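You operate a simulated robot arm through the tools that you are given. There is no shell and no other tool.

The job below is to be done with a simulated robot arm. You get a single attempt, and the scene is never put back.

TASK
Fold the blue sheets at slow speed with the gap set as their slip says.
Fine: they lie on the feed table; push the blue guide in, leave the dials set, folder off again.

It is judged by the outcome, as a careful person would: the job done as asked, and still so three seconds after it is handed in. It fails if anything else is knocked over, pushed out of place, dropped, spilled or broken. Flat cloth is picked up by pressing the open fingertips on it (5 to 10 N) and closing them slowly along it; thin cloth reads only 2 to 8 mm in the jaws.

THE ROBOT
A 7-joint arm with a two-finger parallel gripper, fixed in place. Base frame: the origin is at the foot of the arm, x ahead of it, y to its left, z up; the work surface is at about z = 88. Units: cm, degrees, N and s.
Its first joint turns from -166.0 to 166.0 degrees. Payload 1.57 kg.
The tool frame sits at the grasp point between the pads (the TCP): z along the fingers, y along the line on which they close. The tips reach 3 cm beyond it. The gripper opens to 8 cm. The fingers are 1.7 cm wide and 1.2 cm thick; the gripper's body (4 by 8.2 cm) begins 8 cm behind the TCP.
Orientation is told as [roll, pitch, yaw] about the base's x, y, z axes, in that order, counted from this pose: with the fingers straight down and closing along the base's y, the tool's x points along the base's -x, its y along +y and its z along -z.

THE INTERFACE
- The arm moves only by the tool drive_tool. Its argument "rows" is a list of rows, each an object of numbers (a shift or turn left out is 0, a gripper value left out holds the last): "rx", "ry", "rz": the turn, a rotation vector about the tool's x, y, z in degrees; "x", "y", "z": the shift along the tool's x, y, z in cm; "fingers": the opening, from 0 (shut) to 1 (fully open). In form: [{"rx": .., "ry": .., "rz": .., "x": .., "y": .., "z": .., "fingers": ..}, ...]. A call has 1 to 20 rows; each row shifts and turns the commanded pose from where the row before left it, along the tool's axes as they then stand. A row lasts 0.2 s, in which the tool goes at most 5 cm and 8.6 degrees; a call with a longer step from one row to the next is refused whole, and so is a gripper value outside its range. A pose out of reach is approached as far as the arm can. The call stops where the force on the tool passes 40 N (or 10 N more than at its start, if that is more) or the arm is blocked; 0.2 s more then pass. Each finger travels about 15.3 cm/s and halts on what it meets, pressing with about 35 N; the grip force reading is that of the motor and also rises with nothing between the fingers. The clock runs only during rows and for 0.2 s after the last one: add rows that do not move to give the fingers time. It gives the time, the measured TCP pose, the force on the tool (base axes), the opening and the grip force at its end, in the units of the frame above (readings bear some noise), with the torque about the TCP (base axes, N m) and any sound that the robot's microphone picked up.
- Cameras (640 x 400 px; columns grow to the right, rows downward): "scene" is fixed at [40.94, -51.78, 157.82]; the picture's right is [0.95, -0.31, 0.00], its down [-0.12, -0.36, -0.93] and it looks along [0.29, 0.88, -0.38] (base axes); focal length 343 px, centre (320, 200). "wrist" rides on the gripper at [7.2, -0.7, -12.2] in the tool frame; the picture's right is [0.09, 1.00, 0.00], its down [-0.84, 0.08, -0.54] and it looks along [-0.54, 0.05, 0.84] (tool axes); focal length 238 px, centre (320, 200).
- camera(camera): a new picture of that camera. No time passes.
- probe_pixels(camera, pixels): for up to 12 pixels [column, row] of the newest picture of that camera ("zoom" is the newest enlarged one), the place [x, y, z] in the base frame of the surface seen there, good to about 0.2 cm, but the place of the scene camera against the robot may be out by one fixed shift of up to 2.5 cm in any direction. No time passes.
- inspect(camera, box): a new picture of the part [left, top, right, bottom] of that camera's present view, enlarged. No time passes.
- job_done(): hands the job in; it is judged then, once.

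Unless the task says otherwise, let go and move clear before handing in.

The tools are called after "Call:" as a command line: name --argument value ..., lists and objects as JSON in quotes. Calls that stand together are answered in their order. drive_tool: Moves the arm, as the interface text tells. Its arguments: {"type":"object","properties":{"rows":{"type":"array"}},"required":["rows"]} The other tools are called the same way: camera (camera) takes a picture; probe_pixels (camera, pixels) gives the place of the surface under pixels of a picture; inspect (camera, box) takes an enlarged picture of a part of a camera's view; job_done () hands the job in.

At the start:

```text
clock: 0.0
position: [39.78, 36.96, 147.78]
tool_rot: [0.1, 0.0, 0.0]
wrist_force: [1.0, -0.3, -1.0]
ft_torque: [0.01, 0.03, 0.01]
gripper_width: 8.0
finger_force: 0.0
```

scene: 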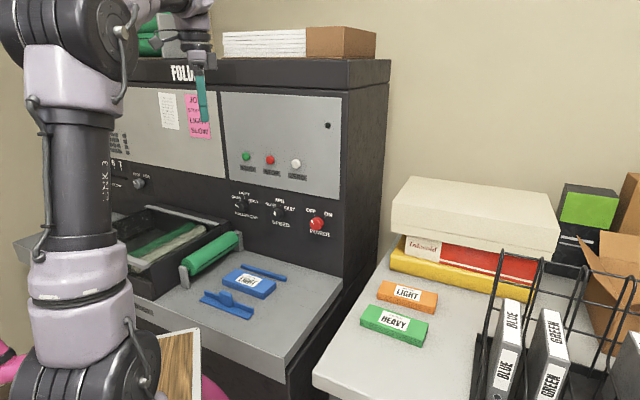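
wrist: 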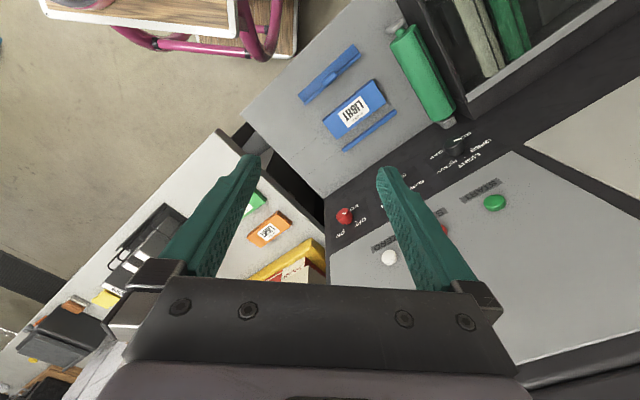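

The scene shows a folder machine with a control panel around (230-330, 195-225), a blue sheet stack marked LIGHT at (250,282), and blue guides at (228,303) and (263,272). I'll zoom in on these areas first.

Call:
inspect --camera "scene" --box '[210, 170, 350, 250]'

Call:
inspect --camera "scene" --box '[170, 220, 330, 330]'

Call:
inspect --camera "scene" --box '[100, 50, 240, 210]'

Call:
inspect --camera "wrist" --box '[240, 20, 520, 270]'

Call:
inspect --camera "scene" --box '[220, 90, 350, 200]'

Call:
inspect --camera "scene" --box '[340, 170, 640, 400]'

```text
4.57 times, centred on (280, 210) of scene
```

zoom: 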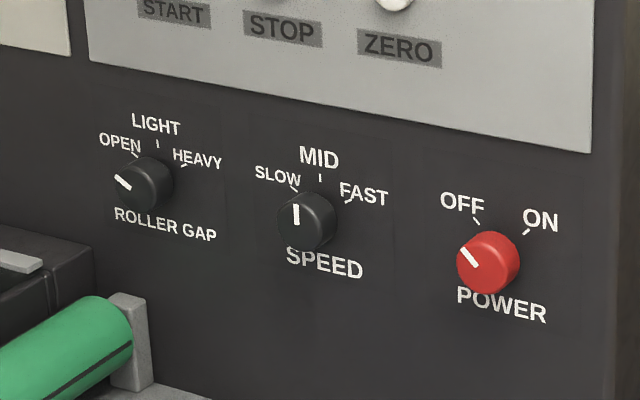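

```text
3.64 times, centred on (250, 275) of scene
```

zoom: 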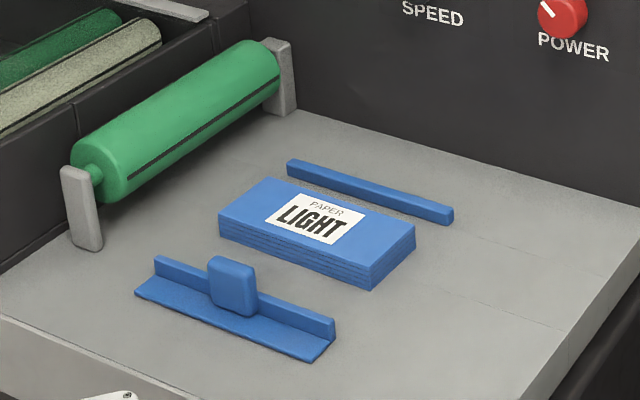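

```text
2.50 times, centred on (170, 130) of scene
```

zoom: 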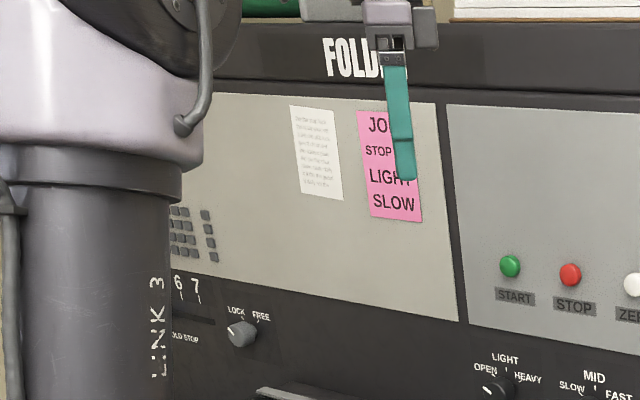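

```text
1.60 times, centred on (380, 145) of wrist
```

zoom: 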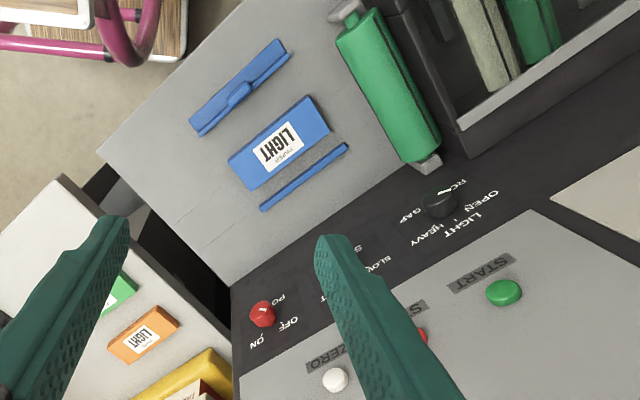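

```text
3.64 times, centred on (285, 145) of scene
```

zoom: 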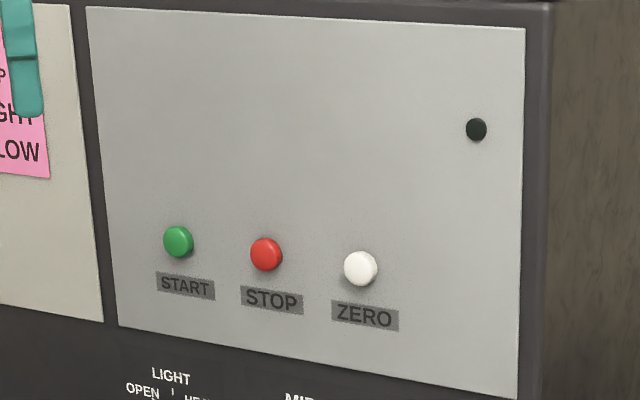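

```text
1.74 times, centred on (490, 285) of scene
```

zoom: 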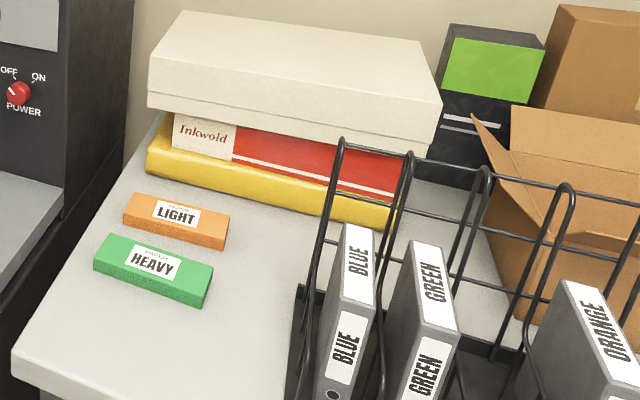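

The slip on the blue stack reads LIGHT. ROLLER GAP points at OPEN, SPEED seems at MID, and POWER is at OFF. I'll measure where the knobs, buttons, guide and sheets are from both cameras.

Call:
camera --camera "scene"

Call:
probe_pixels --camera "scene" --pixels '[[240, 205], [277, 213], [317, 222], [246, 157], [269, 160], [296, 164], [228, 299], [235, 305], [248, 285], [263, 272], [290, 340], [327, 125]]'

Call:
camera --camera "wrist"

Call:
probe_pixels --camera "wrist" --pixels '[[343, 216], [456, 148], [494, 202], [389, 257], [330, 77], [355, 110], [370, 131], [300, 97], [357, 46], [327, 190], [258, 190], [520, 230]]'

```text
taken
```

scene: 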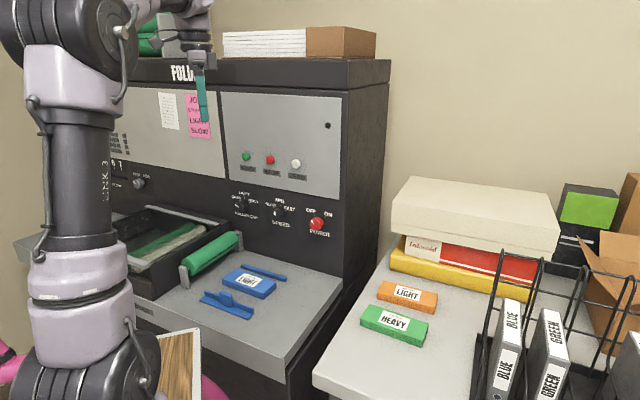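

```text
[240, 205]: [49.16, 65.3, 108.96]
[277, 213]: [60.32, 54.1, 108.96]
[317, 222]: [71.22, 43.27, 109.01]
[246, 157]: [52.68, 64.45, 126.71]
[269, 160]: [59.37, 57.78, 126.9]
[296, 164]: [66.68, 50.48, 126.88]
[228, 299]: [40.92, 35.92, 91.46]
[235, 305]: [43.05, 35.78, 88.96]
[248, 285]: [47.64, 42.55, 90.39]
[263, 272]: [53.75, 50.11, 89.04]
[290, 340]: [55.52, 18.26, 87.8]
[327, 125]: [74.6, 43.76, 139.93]
```

```text
taken
```

wrist: 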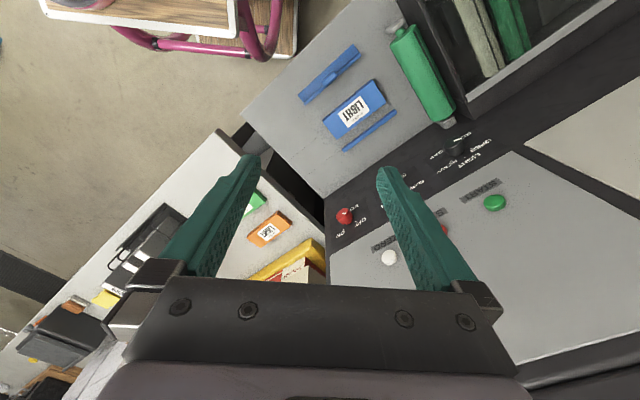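

```text
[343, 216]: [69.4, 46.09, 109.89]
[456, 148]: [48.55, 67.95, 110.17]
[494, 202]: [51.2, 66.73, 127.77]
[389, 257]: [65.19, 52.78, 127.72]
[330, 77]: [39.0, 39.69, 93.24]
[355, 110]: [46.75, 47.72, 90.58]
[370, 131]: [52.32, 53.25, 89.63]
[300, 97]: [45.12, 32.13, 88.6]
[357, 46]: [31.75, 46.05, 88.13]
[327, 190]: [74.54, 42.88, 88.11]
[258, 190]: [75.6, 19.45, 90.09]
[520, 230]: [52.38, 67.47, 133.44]
```

Comparing the two cameras, the scene view needs a shift of about (-1.5, +2.3, +0.9). The panel is turned 45°, with its normal along (0.71, 0.71). I'll yaw the tool 45° to square up with the machine and go down a little for a closer look.

Call:
drive_tool --rows '[{"rz": -7.5, "fingers": 0.5}, {"rz": -7.5}, {"rz": -7.5}, {"rz": -7.5}, {"rz": -7.5}, {"rz": -7.5}, {"z": 4}, {"z": 4}, {"z": 4}, {"z": 4}, {"z": 4}, {}]'

Call:
camera --camera "wrist"

Call:
camera --camera "scene"

```text
clock: 2.6
position: [39.8, 37.12, 127.66]
tool_rot: [0.0, 0.0, 45.0]
wrist_force: [0.2, -0.1, 0.2]
ft_torque: [0.06, 0.01, 0.0]
gripper_width: 3.99
finger_force: 0.1
```

```text
taken
```

wrist: 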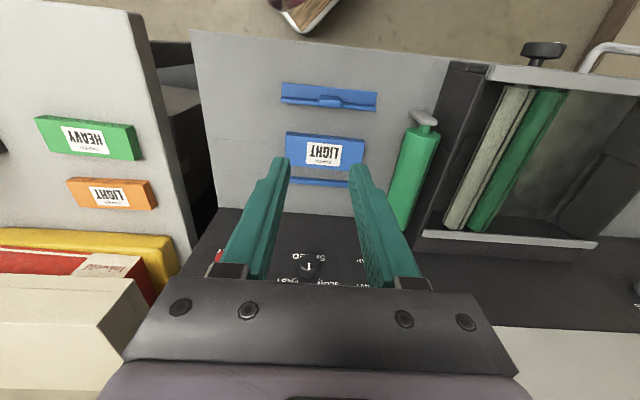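

```text
taken
```

scene: 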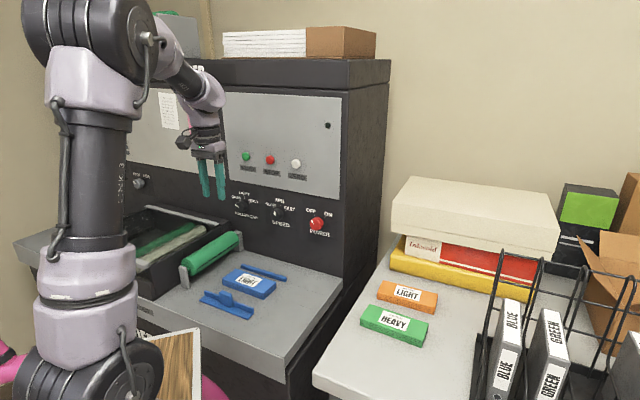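

The wrist view is now square to the machine: guide at (329,97), sheets at (325,150), rear fence at (318,182). I'll zoom in and measure.

Call:
inspect --camera "wrist" --box '[250, 60, 410, 200]'

Call:
probe_pixels --camera "wrist" --pixels '[[283, 98], [330, 90], [330, 100], [330, 107], [374, 108], [288, 132], [362, 140], [288, 153], [360, 166], [315, 178], [315, 186], [330, 120]]'

```text
2.86 times, centred on (330, 130) of wrist
```

zoom: 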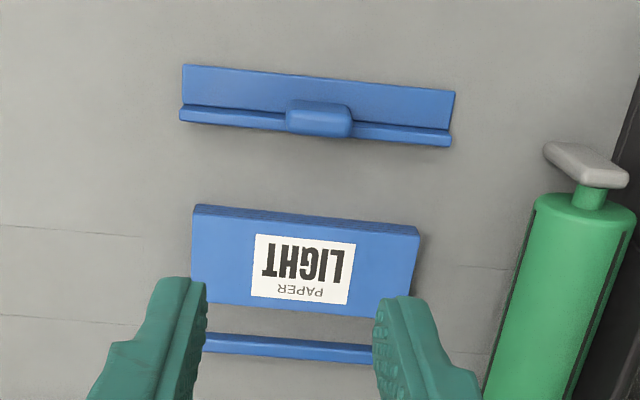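

```text
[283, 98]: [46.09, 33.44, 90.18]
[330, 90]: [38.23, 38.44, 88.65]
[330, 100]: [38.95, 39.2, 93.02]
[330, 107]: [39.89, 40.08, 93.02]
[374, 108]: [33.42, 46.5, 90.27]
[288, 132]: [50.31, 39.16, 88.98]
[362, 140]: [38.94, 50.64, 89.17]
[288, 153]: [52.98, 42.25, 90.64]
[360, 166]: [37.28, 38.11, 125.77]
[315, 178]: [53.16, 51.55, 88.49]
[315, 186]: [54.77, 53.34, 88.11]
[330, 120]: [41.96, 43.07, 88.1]
```

The tab top is at z=93.0, around u≈0, n≈55.3–56.6, and the sheets start at n≈63.3. Next I'll measure the far edge of the sheets and the rear fence.

Call:
inspect --camera "wrist" --box '[270, 80, 390, 200]'

Call:
probe_pixels --camera "wrist" --pixels '[[325, 134], [325, 138], [325, 143], [325, 160], [325, 166], [325, 168], [325, 172], [325, 177], [325, 180], [325, 182], [325, 185], [310, 103]]'

Call:
probe_pixels --camera "scene" --pixels '[[228, 293], [228, 299], [226, 303], [220, 297], [245, 265], [262, 274], [275, 285], [262, 270], [258, 268], [205, 300], [250, 315], [240, 268]]'

```text
3.33 times, centred on (330, 140) of wrist
```

zoom: 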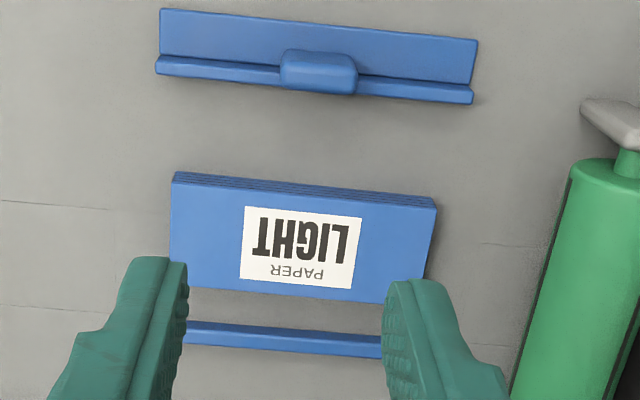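

```text
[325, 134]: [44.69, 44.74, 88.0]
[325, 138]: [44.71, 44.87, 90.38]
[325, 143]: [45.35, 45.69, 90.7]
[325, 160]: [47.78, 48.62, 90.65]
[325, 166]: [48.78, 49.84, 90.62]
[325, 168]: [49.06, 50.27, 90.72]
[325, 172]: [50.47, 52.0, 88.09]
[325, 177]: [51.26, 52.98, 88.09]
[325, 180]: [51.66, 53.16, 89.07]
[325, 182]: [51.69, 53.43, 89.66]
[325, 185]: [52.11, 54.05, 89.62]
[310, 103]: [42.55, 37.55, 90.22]
```

```text
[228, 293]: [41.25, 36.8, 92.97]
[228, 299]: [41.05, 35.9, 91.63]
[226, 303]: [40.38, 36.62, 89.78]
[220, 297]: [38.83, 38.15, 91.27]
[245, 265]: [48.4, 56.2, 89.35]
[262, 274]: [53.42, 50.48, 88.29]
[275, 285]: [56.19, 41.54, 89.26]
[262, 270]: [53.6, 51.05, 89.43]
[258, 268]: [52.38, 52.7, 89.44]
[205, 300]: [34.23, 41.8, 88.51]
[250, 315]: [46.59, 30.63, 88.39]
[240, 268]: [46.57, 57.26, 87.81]
```

The sheets span n≈63.3–70.2 and the rear fence is at about 74.1. I'll close the fingers and come down on the robot side of the guide's tab, stopping above it first.

Call:
drive_tool --rows '[{"fingers": 0, "y": 1.95, "x": 1.5}, {"z": 4}, {"z": 4}, {"z": 4}, {"z": 4}, {"z": 4}, {"z": 4}, {"z": 3}, {}]'

Call:
camera --camera "wrist"

Call:
inspect --camera "scene" --box '[150, 200, 310, 330]'

```text
clock: 4.6
position: [37.21, 37.37, 100.81]
tool_rot: [-0.1, 0.1, 45.0]
wrist_force: [0.4, -0.2, -0.5]
ft_torque: [0.0, 0.0, -0.03]
gripper_width: 0.0
finger_force: 21.4
```

```text
taken
```

wrist: 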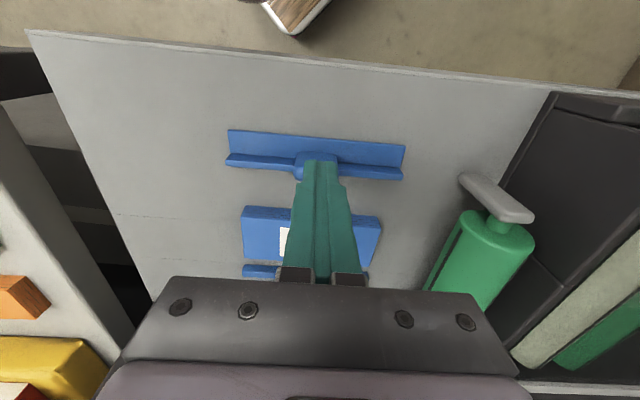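

```text
3.08 times, centred on (230, 265) of scene
```

zoom: 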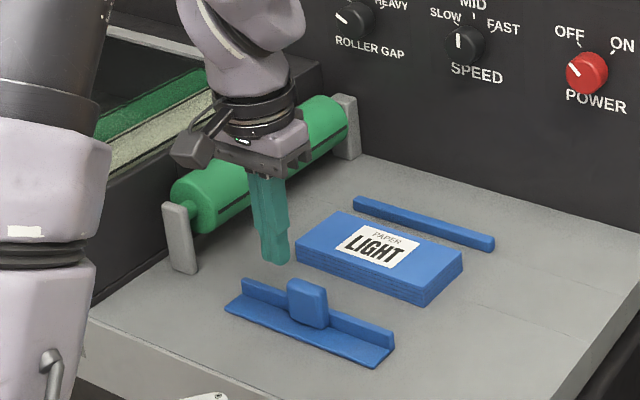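

The closed fingers are at n=52.7, just on the robot side of the tab. I'll lower to tip height about 90.5 and check.

Call:
drive_tool --rows '[{"z": 3}, {"z": 3}, {"z": 1.2}, {}]'

Call:
camera --camera "wrist"

Call:
inspect --camera "scene" --box '[150, 200, 310, 330]'

```text
clock: 5.6
position: [37.29, 37.3, 93.76]
tool_rot: [0.0, 0.0, 45.0]
wrist_force: [-0.1, -1.1, -0.3]
ft_torque: [-0.01, 0.02, -0.01]
gripper_width: 0.0
finger_force: 21.5
```

```text
taken
```

wrist: 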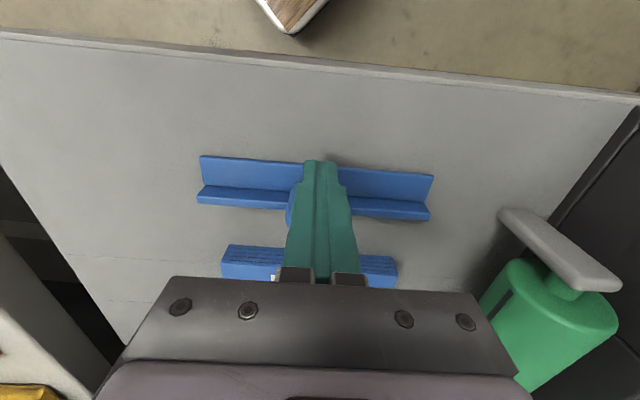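

```text
3.08 times, centred on (230, 265) of scene
```

zoom: 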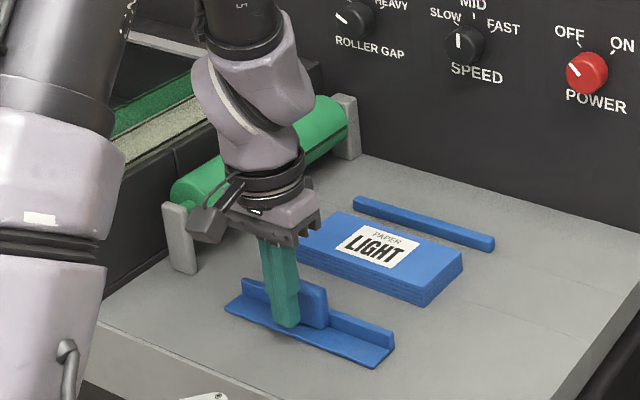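

The tips are behind the tab at z≈90.8 with nothing touching. I'll push forward slowly along +n, about 6 cm, watching the force.

Call:
drive_tool --rows '[{"x": -0.5}, {"x": -0.5}, {"x": -0.5}, {"x": -0.5}, {"x": -0.5}, {"x": -0.5}, {}]'

Call:
drive_tool --rows '[{"x": -0.5}, {"x": -0.5}, {"x": -0.5}, {"x": -0.5}, {"x": -0.5}, {"x": -0.5}, {}]'

Call:
camera --camera "wrist"

Call:
inspect --camera "scene" --box '[150, 200, 310, 330]'

```text
clock: 7.2
position: [39.53, 39.47, 93.59]
tool_rot: [0.0, -0.1, 44.9]
wrist_force: [-0.8, -1.5, 0.1]
ft_torque: [-0.02, -0.01, 0.0]
gripper_width: 0.0
finger_force: 21.2
```

```text
clock: 8.8
position: [41.53, 41.66, 93.49]
tool_rot: [-0.1, 0.1, 45.0]
wrist_force: [0.0, 0.5, 0.2]
ft_torque: [0.0, 0.01, 0.0]
gripper_width: 0.01
finger_force: 20.9
```

```text
taken
```

wrist: 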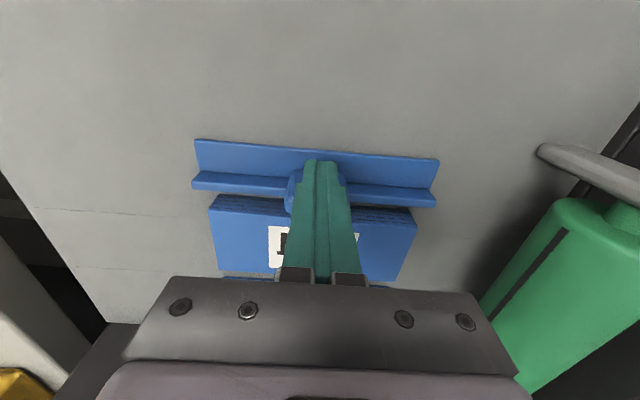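

```text
3.08 times, centred on (230, 265) of scene
```

zoom: 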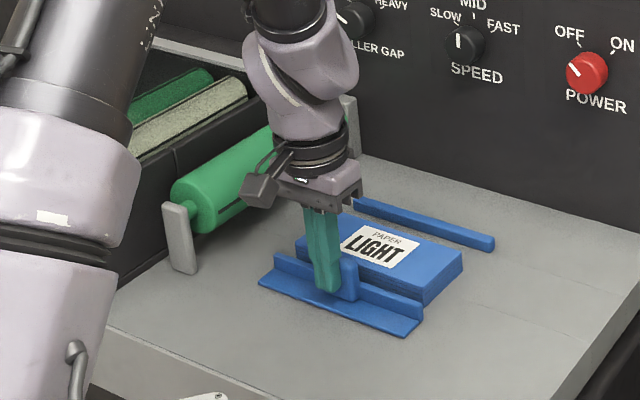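

The guide slides freely and is now nearly at the sheets. I'll keep pushing in small steps and watch the force.

Call:
drive_tool --rows '[{"x": -0.4}, {"x": -0.4}, {"x": -0.4}, {"x": -0.4}, {}]'

Call:
inspect --camera "scene" --box '[190, 220, 310, 320]'

Call:
inspect --camera "wrist" --box '[170, 120, 470, 300]'

```text
clock: 10.0
position: [42.7, 42.69, 93.55]
tool_rot: [0.1, 0.0, 45.1]
wrist_force: [-2.0, -1.5, 0.1]
ft_torque: [0.01, -0.02, 0.01]
gripper_width: 0.0
finger_force: 21.1
```

```text
4.00 times, centred on (250, 270) of scene
```

zoom: 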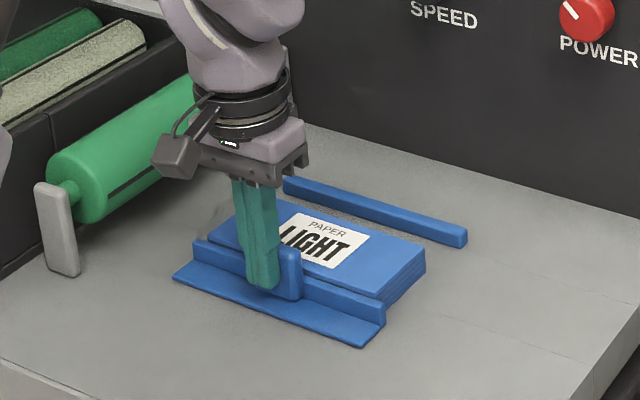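

```text
2.13 times, centred on (320, 210) of wrist
```

zoom: 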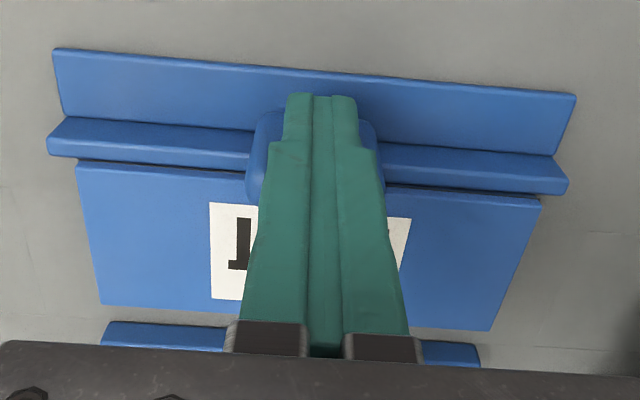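

The force is about 2.5 N and the fence is almost touching the sheets. I'll keep going in small steps.

Call:
drive_tool --rows '[{"x": -0.3}, {"x": -0.3}, {"x": -0.3}, {}]'

Call:
inspect --camera "wrist" --box '[170, 120, 470, 300]'

Call:
drive_tool --rows '[{"x": -0.3}, {"x": -0.3}, {"x": -0.3}, {}]'

Call:
inspect --camera "wrist" --box '[170, 120, 470, 300]'

Call:
inspect --camera "scene" --box '[190, 220, 310, 320]'

```text
clock: 11.0
position: [43.29, 43.45, 93.58]
tool_rot: [0.1, 0.1, 45.0]
wrist_force: [-1.8, -1.9, 0.9]
ft_torque: [-0.05, 0.06, 0.01]
gripper_width: 0.02
finger_force: 21.0
```

```text
2.13 times, centred on (320, 210) of wrist
```

zoom: 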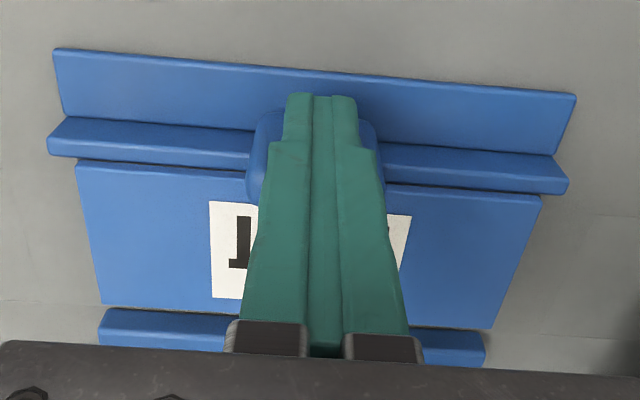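

```text
clock: 12.0
position: [44.06, 43.91, 93.59]
tool_rot: [0.0, 0.0, 45.0]
wrist_force: [-1.2, -1.7, 0.5]
ft_torque: [-0.04, 0.04, -0.01]
gripper_width: 0.01
finger_force: 21.1
```

```text
2.13 times, centred on (320, 210) of wrist
```

zoom: 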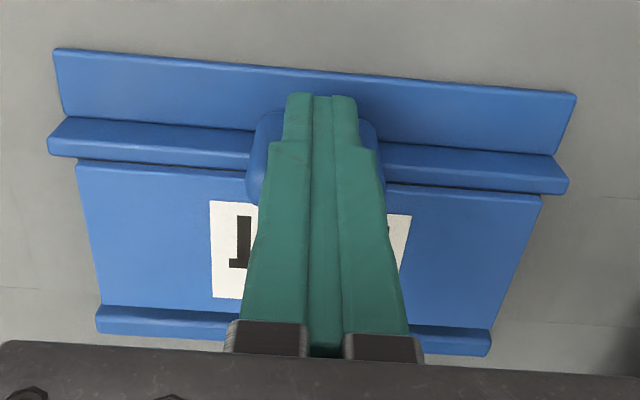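

```text
4.00 times, centred on (250, 270) of scene
```

zoom: 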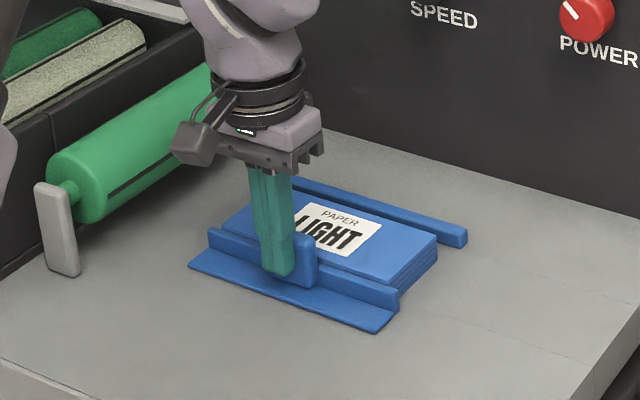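

The sheets slide squarely along with the guide, at about 2 N. I'll continue gently until they sit snug against the rear fence, which should be about 1.5–2 cm more.

Call:
drive_tool --rows '[{"x": -0.25}, {"x": -0.25}, {"x": -0.25}, {"x": -0.25}, {}]'

Call:
inspect --camera "scene" --box '[190, 220, 310, 320]'

Call:
inspect --camera "wrist" --box '[170, 120, 470, 300]'

```text
clock: 13.2
position: [44.83, 44.75, 93.6]
tool_rot: [0.0, 0.1, 45.0]
wrist_force: [-1.5, -2.7, -0.1]
ft_torque: [0.01, -0.01, -0.01]
gripper_width: 0.03
finger_force: 21.7
```

```text
4.00 times, centred on (250, 270) of scene
```

zoom: 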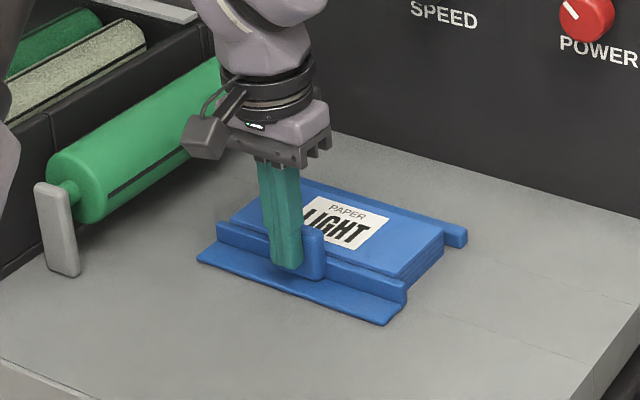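

```text
2.13 times, centred on (320, 210) of wrist
```

zoom: 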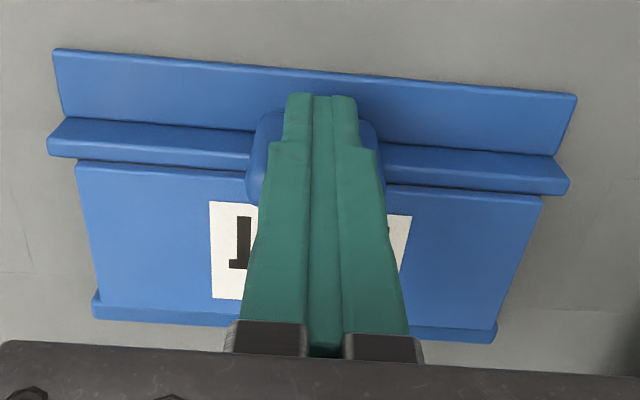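

The sheets are close to the rear fence. I'll take fine steps now and stop when the force rises.

Call:
drive_tool --rows '[{"x": -0.2}, {"x": -0.2}, {}]'

Call:
drive_tool --rows '[{"x": -0.15}, {"x": -0.15}, {}]'

Call:
inspect --camera "wrist" --box '[170, 120, 470, 300]'

Call:
inspect --camera "scene" --box '[190, 220, 310, 320]'

```text
clock: 14.0
position: [44.9, 44.97, 93.68]
tool_rot: [-0.1, 0.0, 45.0]
wrist_force: [-6.4, -7.7, 3.1]
ft_torque: [-0.01, 0.0, -0.03]
gripper_width: 0.0
finger_force: 21.5
```

```text
clock: 15.0
position: [44.79, 44.95, 93.41]
tool_rot: [-0.1, 0.4, 45.0]
wrist_force: [-6.3, -8.8, 1.6]
ft_torque: [-0.01, -0.04, 0.01]
gripper_width: 0.02
finger_force: 21.1
stopped in row 3: the force on the tool passed its limit at 41 N (the readings are from after the stop); the commanded pose is now the measured one
```

```text
2.13 times, centred on (320, 210) of wrist
```

zoom: 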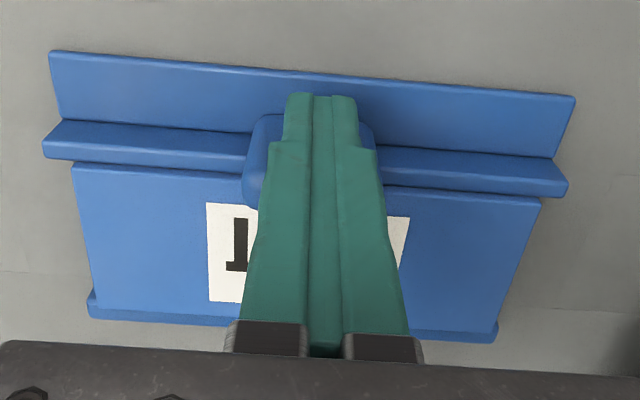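

```text
4.00 times, centred on (250, 270) of scene
```

zoom: 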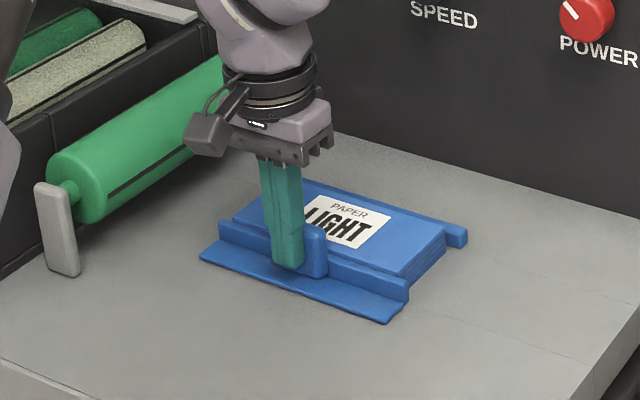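

The force rose sharply, so the guide, sheets and rear fence are now snug. I'll back off, lift clear, and look at the result.

Call:
drive_tool --rows '[{"x": 0.4}, {"x": 0.6}, {"x": 1}, {"x": 1}, {"z": -2}, {"z": -4}, {"z": -4}, {"z": -4}, {"z": -4}, {"z": -4}, {}]'

Call:
camera --camera "wrist"

Call:
inspect --camera "scene" --box '[190, 220, 310, 320]'

Call:
probe_pixels --camera "wrist" --pixels '[[300, 130], [330, 120], [360, 140], [300, 150], [340, 165], [320, 175]]'

```text
clock: 17.4
position: [42.94, 42.82, 115.68]
tool_rot: [-0.1, 0.4, 45.0]
wrist_force: [0.4, -0.1, 0.3]
ft_torque: [-0.04, -0.01, -0.01]
gripper_width: 0.0
finger_force: 21.6
```

```text
taken
```

wrist: 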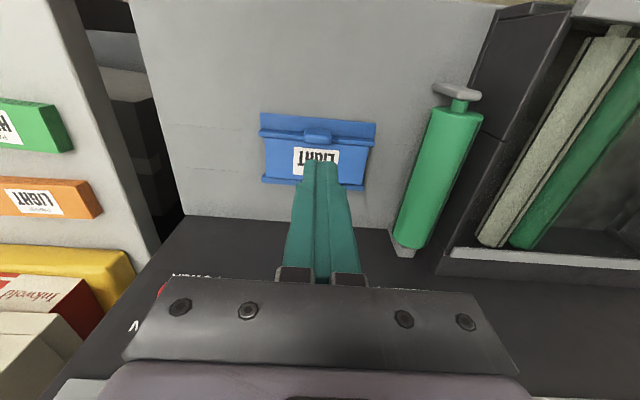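

```text
4.00 times, centred on (250, 270) of scene
```

zoom: 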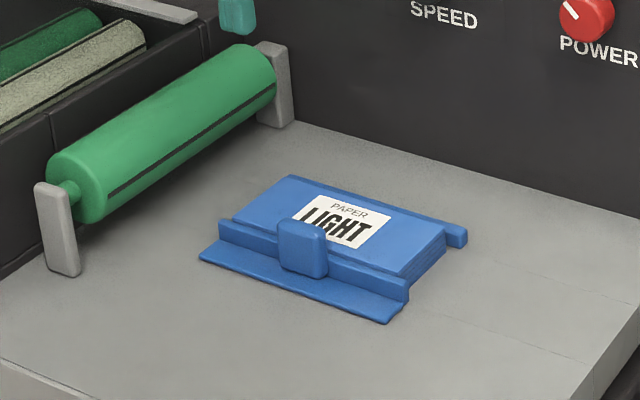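

```text
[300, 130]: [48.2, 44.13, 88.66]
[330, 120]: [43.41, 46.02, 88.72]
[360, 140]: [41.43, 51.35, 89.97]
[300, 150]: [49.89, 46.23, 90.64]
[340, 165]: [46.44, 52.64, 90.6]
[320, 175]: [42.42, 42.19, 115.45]
```

The sheets are held squarely between the guide and the rear fence. Next I'll pitch the tool up to point horizontally at the panel, with the fingers open.

Call:
drive_tool --rows '[{"z": -3, "fingers": 0.7}, {"ry": -8}, {"ry": -8}, {"ry": -8}, {"ry": -8}, {"ry": -8}, {"ry": -8}, {}]'

Call:
drive_tool --rows '[{"ry": -8}, {"ry": -8}, {"ry": -8}, {"ry": -8}, {"ry": -8}, {"ry": -2}, {}]'

Call:
camera --camera "wrist"

Call:
camera --camera "scene"

```text
clock: 19.2
position: [43.08, 43.06, 118.54]
tool_rot: [-0.1, -47.7, 45.1]
wrist_force: [0.8, 0.7, -0.5]
ft_torque: [0.0, 0.04, 0.02]
gripper_width: 5.6
finger_force: 0.0
```

```text
clock: 20.8
position: [42.86, 43.12, 118.6]
tool_rot: [-11.5, -89.7, 56.6]
wrist_force: [0.3, -0.3, -0.4]
ft_torque: [-0.03, 0.0, 0.01]
gripper_width: 5.62
finger_force: 0.0
out of reach, approached as far as the arm can: row 5
```

```text
taken
```

wrist: 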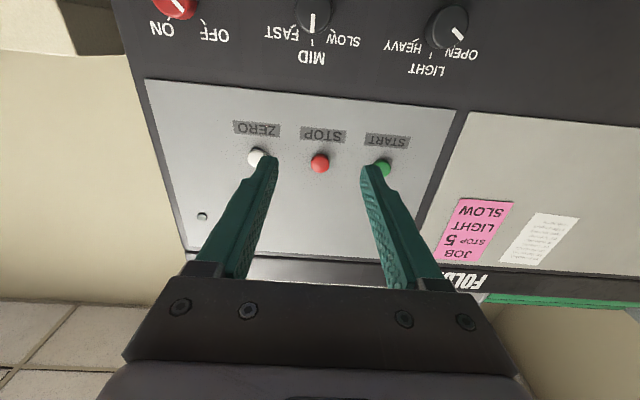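

```text
taken
```

scene: 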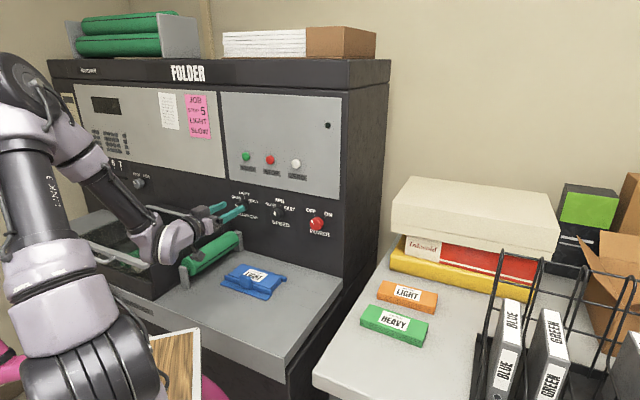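

The pink card reads JOB / STOP 5 / LIGHT / SLOW. I'll look at the fold stop, the display and the knobs close up.

Call:
inspect --camera "scene" --box '[60, 80, 220, 200]'

Call:
inspect --camera "wrist" --box '[130, 0, 500, 200]'

Call:
probe_pixels --camera "wrist" --pixels '[[313, 12], [312, 40], [447, 25], [450, 60], [172, 8], [384, 166], [320, 163], [254, 157], [320, 100], [350, 200], [434, 28], [310, 25]]'

```text
3.33 times, centred on (140, 140) of scene
```

zoom: 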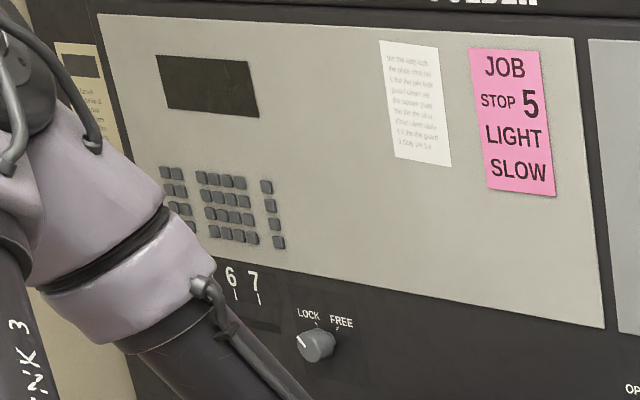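

```text
1.73 times, centred on (315, 100) of wrist
```

zoom: 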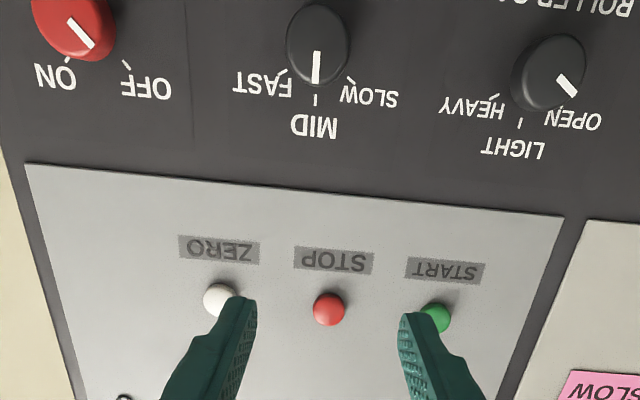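

```text
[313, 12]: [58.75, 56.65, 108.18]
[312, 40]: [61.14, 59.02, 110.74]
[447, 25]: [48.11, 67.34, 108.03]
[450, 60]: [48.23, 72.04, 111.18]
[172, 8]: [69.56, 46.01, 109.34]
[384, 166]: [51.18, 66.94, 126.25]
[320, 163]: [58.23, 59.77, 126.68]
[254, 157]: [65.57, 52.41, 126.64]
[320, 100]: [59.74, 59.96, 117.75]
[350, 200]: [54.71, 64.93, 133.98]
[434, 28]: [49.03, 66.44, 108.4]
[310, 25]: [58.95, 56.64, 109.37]
```

Both knobs face out at n≈81.6, near z≈108.5, and the arm's wrist is low over the machine. Before lowering, I'll check the heights of the tray, roller and arm links.

Call:
probe_pixels --camera "scene" --pixels '[[175, 255], [200, 250], [180, 262], [150, 200], [120, 250], [150, 270], [187, 265], [238, 236], [215, 250], [100, 215], [130, 190], [165, 208]]'

Call:
inspect --camera "scene" --box '[60, 170, 270, 310]'

```text
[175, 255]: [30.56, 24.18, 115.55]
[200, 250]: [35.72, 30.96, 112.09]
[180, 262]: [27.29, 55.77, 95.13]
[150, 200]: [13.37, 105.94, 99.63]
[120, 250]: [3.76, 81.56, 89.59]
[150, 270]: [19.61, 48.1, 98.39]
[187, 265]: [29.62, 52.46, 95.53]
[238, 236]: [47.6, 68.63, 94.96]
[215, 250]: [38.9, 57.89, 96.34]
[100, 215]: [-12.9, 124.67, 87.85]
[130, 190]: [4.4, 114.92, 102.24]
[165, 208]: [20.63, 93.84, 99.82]
```

```text
2.86 times, centred on (165, 240) of scene
```

zoom: 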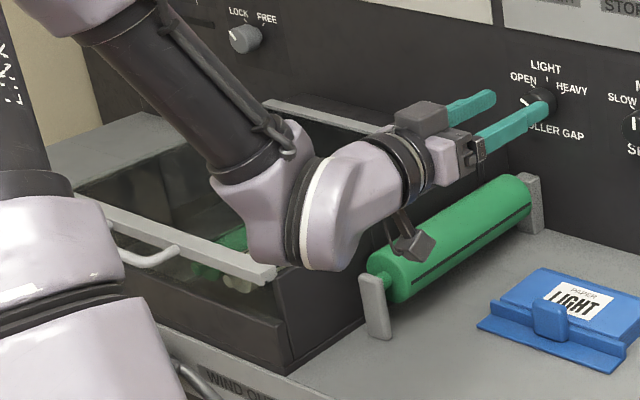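

The roller lies around u≈-18 with its top near z=96.5, below the GAP knob approach. I'll measure how far the wrist and camera hang below the tool axis.

Call:
probe_pixels --camera "scene" --pixels '[[168, 261], [160, 255], [175, 258], [196, 259], [192, 255], [201, 256], [199, 240], [150, 245], [185, 240], [208, 228], [220, 246], [228, 240]]'

```text
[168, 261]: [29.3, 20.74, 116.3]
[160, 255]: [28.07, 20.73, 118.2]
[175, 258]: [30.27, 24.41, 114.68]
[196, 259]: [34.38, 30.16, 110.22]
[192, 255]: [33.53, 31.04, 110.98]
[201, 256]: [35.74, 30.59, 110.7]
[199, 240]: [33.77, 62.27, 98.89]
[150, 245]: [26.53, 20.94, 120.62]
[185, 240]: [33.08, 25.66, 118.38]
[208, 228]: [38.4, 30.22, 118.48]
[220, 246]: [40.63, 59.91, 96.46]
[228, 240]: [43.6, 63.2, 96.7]
```

The camera hangs about 8.5 cm below the tool axis, so at knob height it clears the roller by 2–3 cm. I'll move in front of the SPEED knob for a close look.

Call:
drive_tool --rows '[{"x": 2, "y": -0.6}, {"x": 2, "y": -0.6, "z": 1}, {"x": 2, "y": -0.5, "z": 1}, {"x": 2, "z": 1}, {"x": 2, "z": 1}, {"z": 2}, {}]'

Call:
camera --camera "wrist"

Call:
camera --camera "scene"

```text
clock: 22.4
position: [45.72, 47.78, 108.71]
tool_rot: [-27.0, -89.7, 71.5]
wrist_force: [0.3, -0.1, -0.2]
ft_torque: [-0.04, 0.0, -0.02]
gripper_width: 5.61
finger_force: 0.1
out of reach, approached as far as the arm can: row 2, 3, 4, 5, 6
```

```text
taken
```

wrist: 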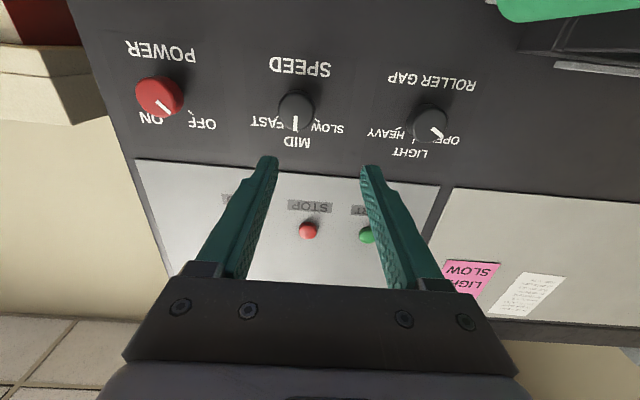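

```text
taken
```

scene: 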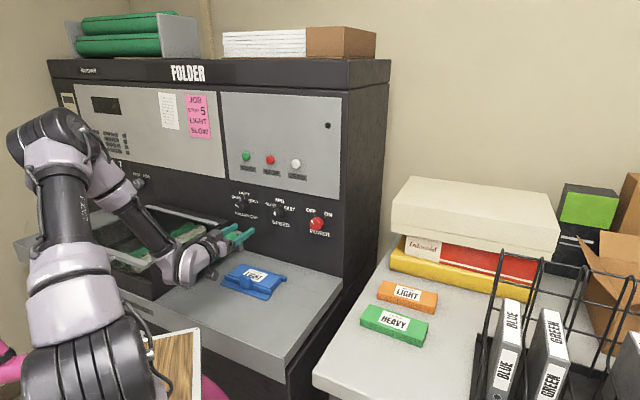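

The readings say the arm couldn't quite reach that pose, ending at u=-1.5, n=66.1. Being so close to the base is probably the limit, so I'll move forward toward the panel and see where it settles.

Call:
drive_tool --rows '[{"z": 1}, {"z": 1}, {"z": 1}, {"z": 1}, {"z": 1}, {}, {}]'

Call:
camera --camera "wrist"

Call:
camera --camera "scene"

```text
clock: 24.0
position: [48.8, 51.75, 108.63]
tool_rot: [-29.2, -89.6, 73.7]
wrist_force: [0.6, -0.1, -0.1]
ft_torque: [-0.01, -0.03, 0.0]
gripper_width: 5.61
finger_force: 0.0
out of reach, approached as far as the arm can: row 3, 5
```

```text
taken
```

wrist: 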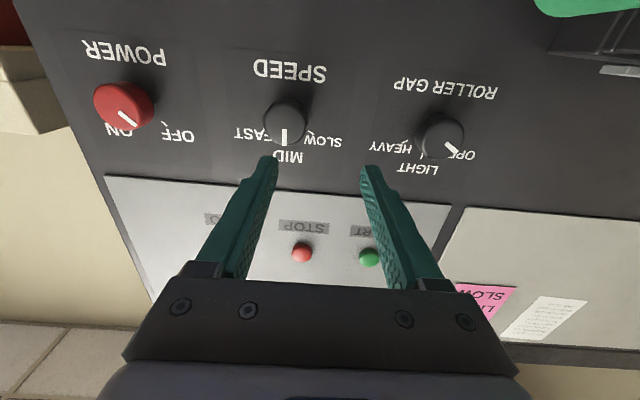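

```text
taken
```

scene: 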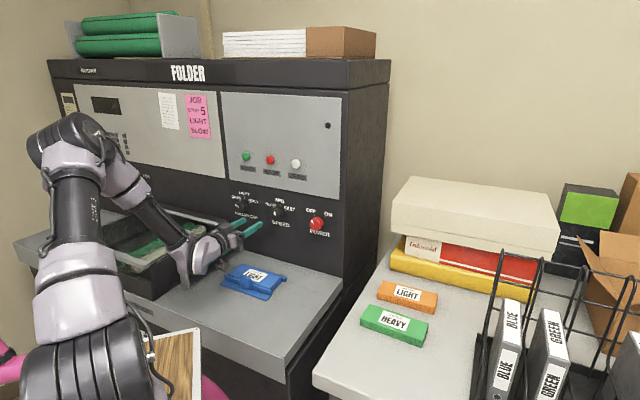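

Now at u=-2.1, n=71.1. I'll shift right toward the SPEED knob (u≈1.5) and check that the arm follows.

Call:
drive_tool --rows '[{"y": -1}, {"y": -1}, {"y": -1}, {"y": -0.6}, {}, {}]'

Call:
camera --camera "wrist"

Call:
camera --camera "scene"

Call:
probe_pixels --camera "wrist" --pixels '[[200, 80], [240, 85], [360, 90], [400, 190], [330, 190], [180, 180], [284, 115], [443, 130], [120, 100]]'

```text
clock: 25.4
position: [48.73, 51.59, 108.63]
tool_rot: [-28.8, -89.6, 73.3]
wrist_force: [0.0, -0.1, 0.1]
ft_torque: [0.0, 0.0, -0.01]
gripper_width: 5.6
finger_force: 0.1
out of reach, approached as far as the arm can: row 1, 2, 3, 4
```

```text
taken
```

wrist: 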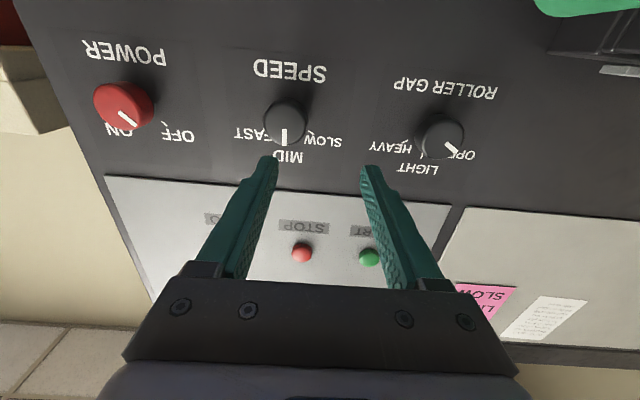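

```text
taken
```

scene: 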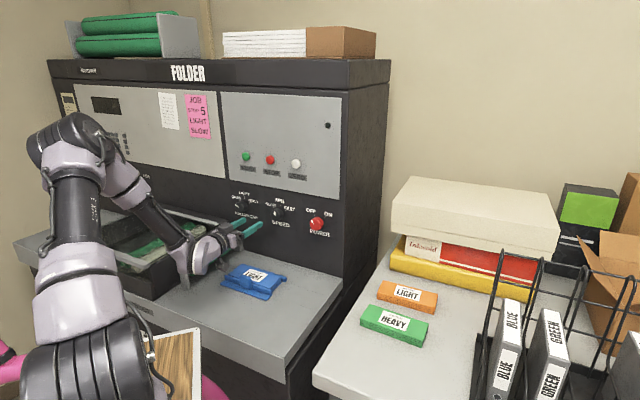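

```text
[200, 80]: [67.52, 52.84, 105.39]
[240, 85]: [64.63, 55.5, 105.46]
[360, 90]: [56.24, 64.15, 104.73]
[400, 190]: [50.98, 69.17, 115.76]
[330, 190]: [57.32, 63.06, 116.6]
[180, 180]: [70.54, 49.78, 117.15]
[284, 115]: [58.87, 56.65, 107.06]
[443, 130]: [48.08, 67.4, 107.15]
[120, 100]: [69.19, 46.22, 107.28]
```

The arm is stuck at u=-2.1: the elbow is out to the left and a joint seems to be at its limit. I'll probe the arm links to work out its posture before choosing another way in.

Call:
probe_pixels --camera "scene" --pixels '[[90, 370], [95, 330], [80, 270], [75, 200], [70, 160], [80, 130], [120, 175], [155, 215], [180, 250], [190, 270], [215, 250], [120, 390]]'

Call:
inspect --camera "scene" --box '[0, 100, 280, 400]'

```text
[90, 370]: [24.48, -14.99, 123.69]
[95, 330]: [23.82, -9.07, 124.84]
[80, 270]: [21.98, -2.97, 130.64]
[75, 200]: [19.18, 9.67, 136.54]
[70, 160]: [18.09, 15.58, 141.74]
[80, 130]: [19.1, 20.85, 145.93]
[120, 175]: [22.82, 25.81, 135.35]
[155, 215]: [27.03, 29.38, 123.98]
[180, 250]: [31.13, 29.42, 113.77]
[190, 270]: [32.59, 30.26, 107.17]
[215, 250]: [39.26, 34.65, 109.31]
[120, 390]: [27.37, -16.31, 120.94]
```

```text
1.33 times, centred on (140, 250) of scene
```

zoom: 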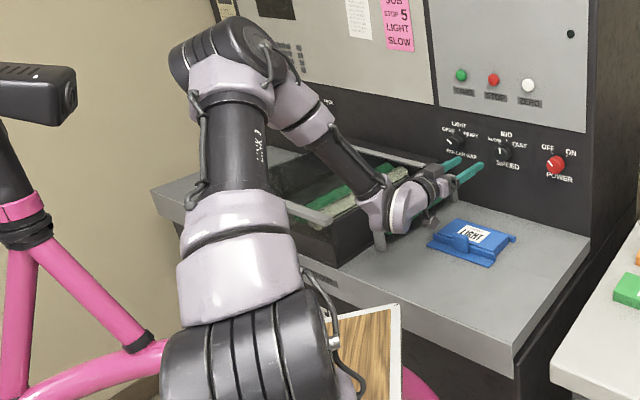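

The forearm comes down steeply, so the wrist bend is at its limit. The pads grip the knob from left and right, so a downward pitch doesn't hurt the grip. I'll tilt the tool about 30° below horizontal to relieve the wrist and see where it settles.

Call:
drive_tool --rows '[{"ry": 7.5}, {"ry": 7.5}, {"ry": 7.5}, {"ry": 7.5}, {}, {}]'

Call:
camera --camera "wrist"

Call:
camera --camera "scene"

```text
clock: 26.8
position: [48.74, 51.59, 108.7]
tool_rot: [-0.1, -59.7, 45.1]
wrist_force: [0.4, -0.5, 0.0]
ft_torque: [-0.01, 0.03, -0.02]
gripper_width: 5.6
finger_force: 0.0
```

```text
taken
```

wrist: 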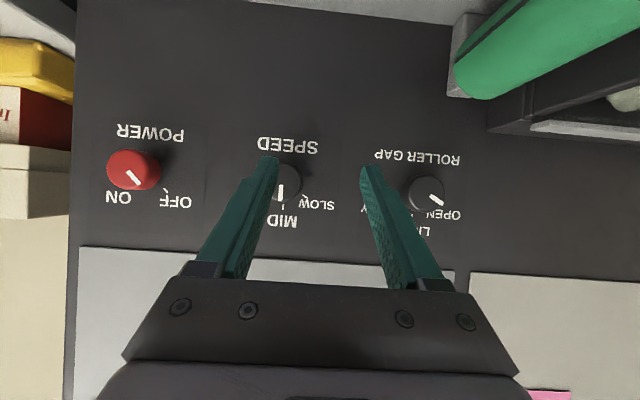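

```text
taken
```

scene: 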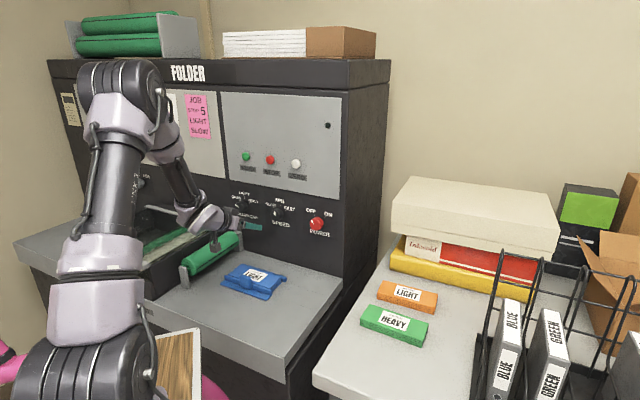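

The arm follows now: pitch -60, yaw 45, at u=-2.0, n=70.9. I'll zoom in on the knobs from this view and measure them.

Call:
inspect --camera "wrist" --box '[90, 100, 490, 260]'

Call:
probe_pixels --camera "wrist" --pixels '[[284, 185], [292, 170], [296, 180], [427, 194], [427, 180], [427, 206], [414, 193], [441, 193], [133, 168], [133, 155], [110, 168], [156, 168]]'

```text
1.60 times, centred on (290, 180) of wrist
```

zoom: 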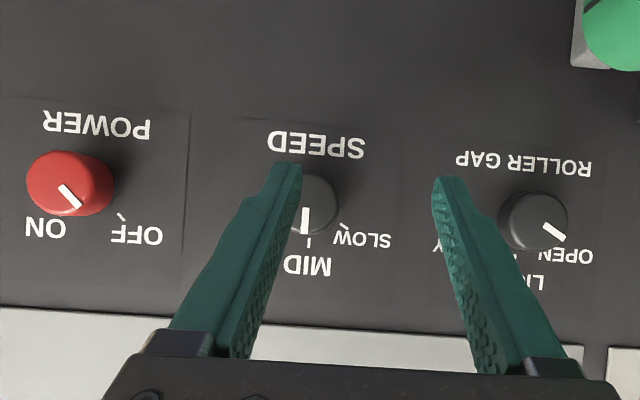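

```text
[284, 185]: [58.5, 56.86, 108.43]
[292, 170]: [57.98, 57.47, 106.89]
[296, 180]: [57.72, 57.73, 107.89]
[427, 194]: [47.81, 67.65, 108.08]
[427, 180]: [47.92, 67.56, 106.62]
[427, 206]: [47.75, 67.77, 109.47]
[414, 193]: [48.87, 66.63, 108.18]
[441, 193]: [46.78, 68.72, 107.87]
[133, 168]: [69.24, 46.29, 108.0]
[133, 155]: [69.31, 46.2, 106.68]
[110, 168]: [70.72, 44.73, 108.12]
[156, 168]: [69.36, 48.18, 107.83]
```

The knob faces are at n≈81.6 with centres at z≈108.1. GAP is at u≈-14.05 and POWER at u≈16.3. I'll probe the tick marks on the panel to get the turn angles.

Call:
inspect --camera "wrist" --box '[240, 140, 360, 230]'

Call:
probe_pixels --camera "wrist" --pixels '[[283, 207], [304, 195], [166, 190], [301, 182], [300, 178], [309, 190]]'

Call:
inspect --camera "scene" --box '[225, 180, 345, 240]'

```text
4.44 times, centred on (300, 185) of wrist
```

zoom: 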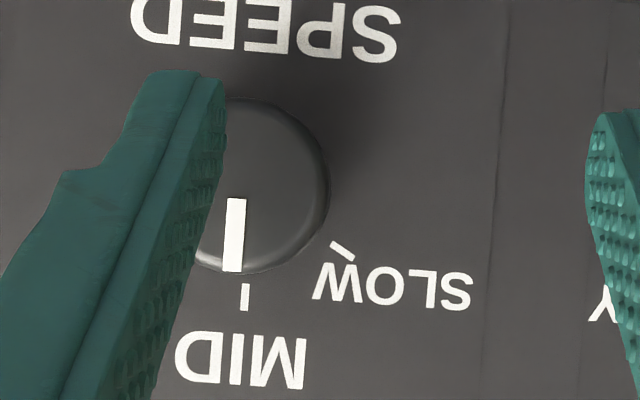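

```text
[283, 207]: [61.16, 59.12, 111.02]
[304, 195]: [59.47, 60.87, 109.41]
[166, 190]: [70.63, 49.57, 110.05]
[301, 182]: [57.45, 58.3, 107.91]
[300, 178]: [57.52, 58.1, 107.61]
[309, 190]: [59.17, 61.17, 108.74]
```

```text
5.33 times, centred on (285, 210) of scene
```

zoom: 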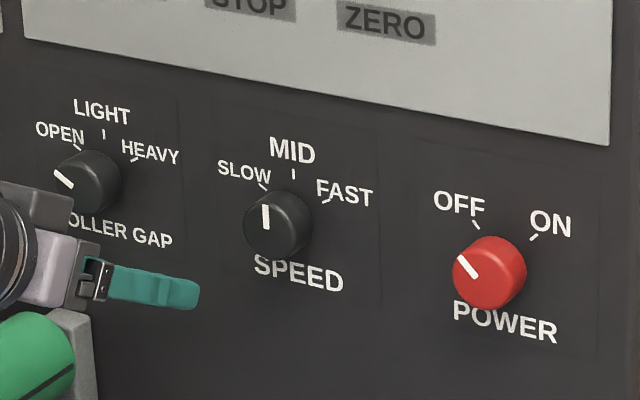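

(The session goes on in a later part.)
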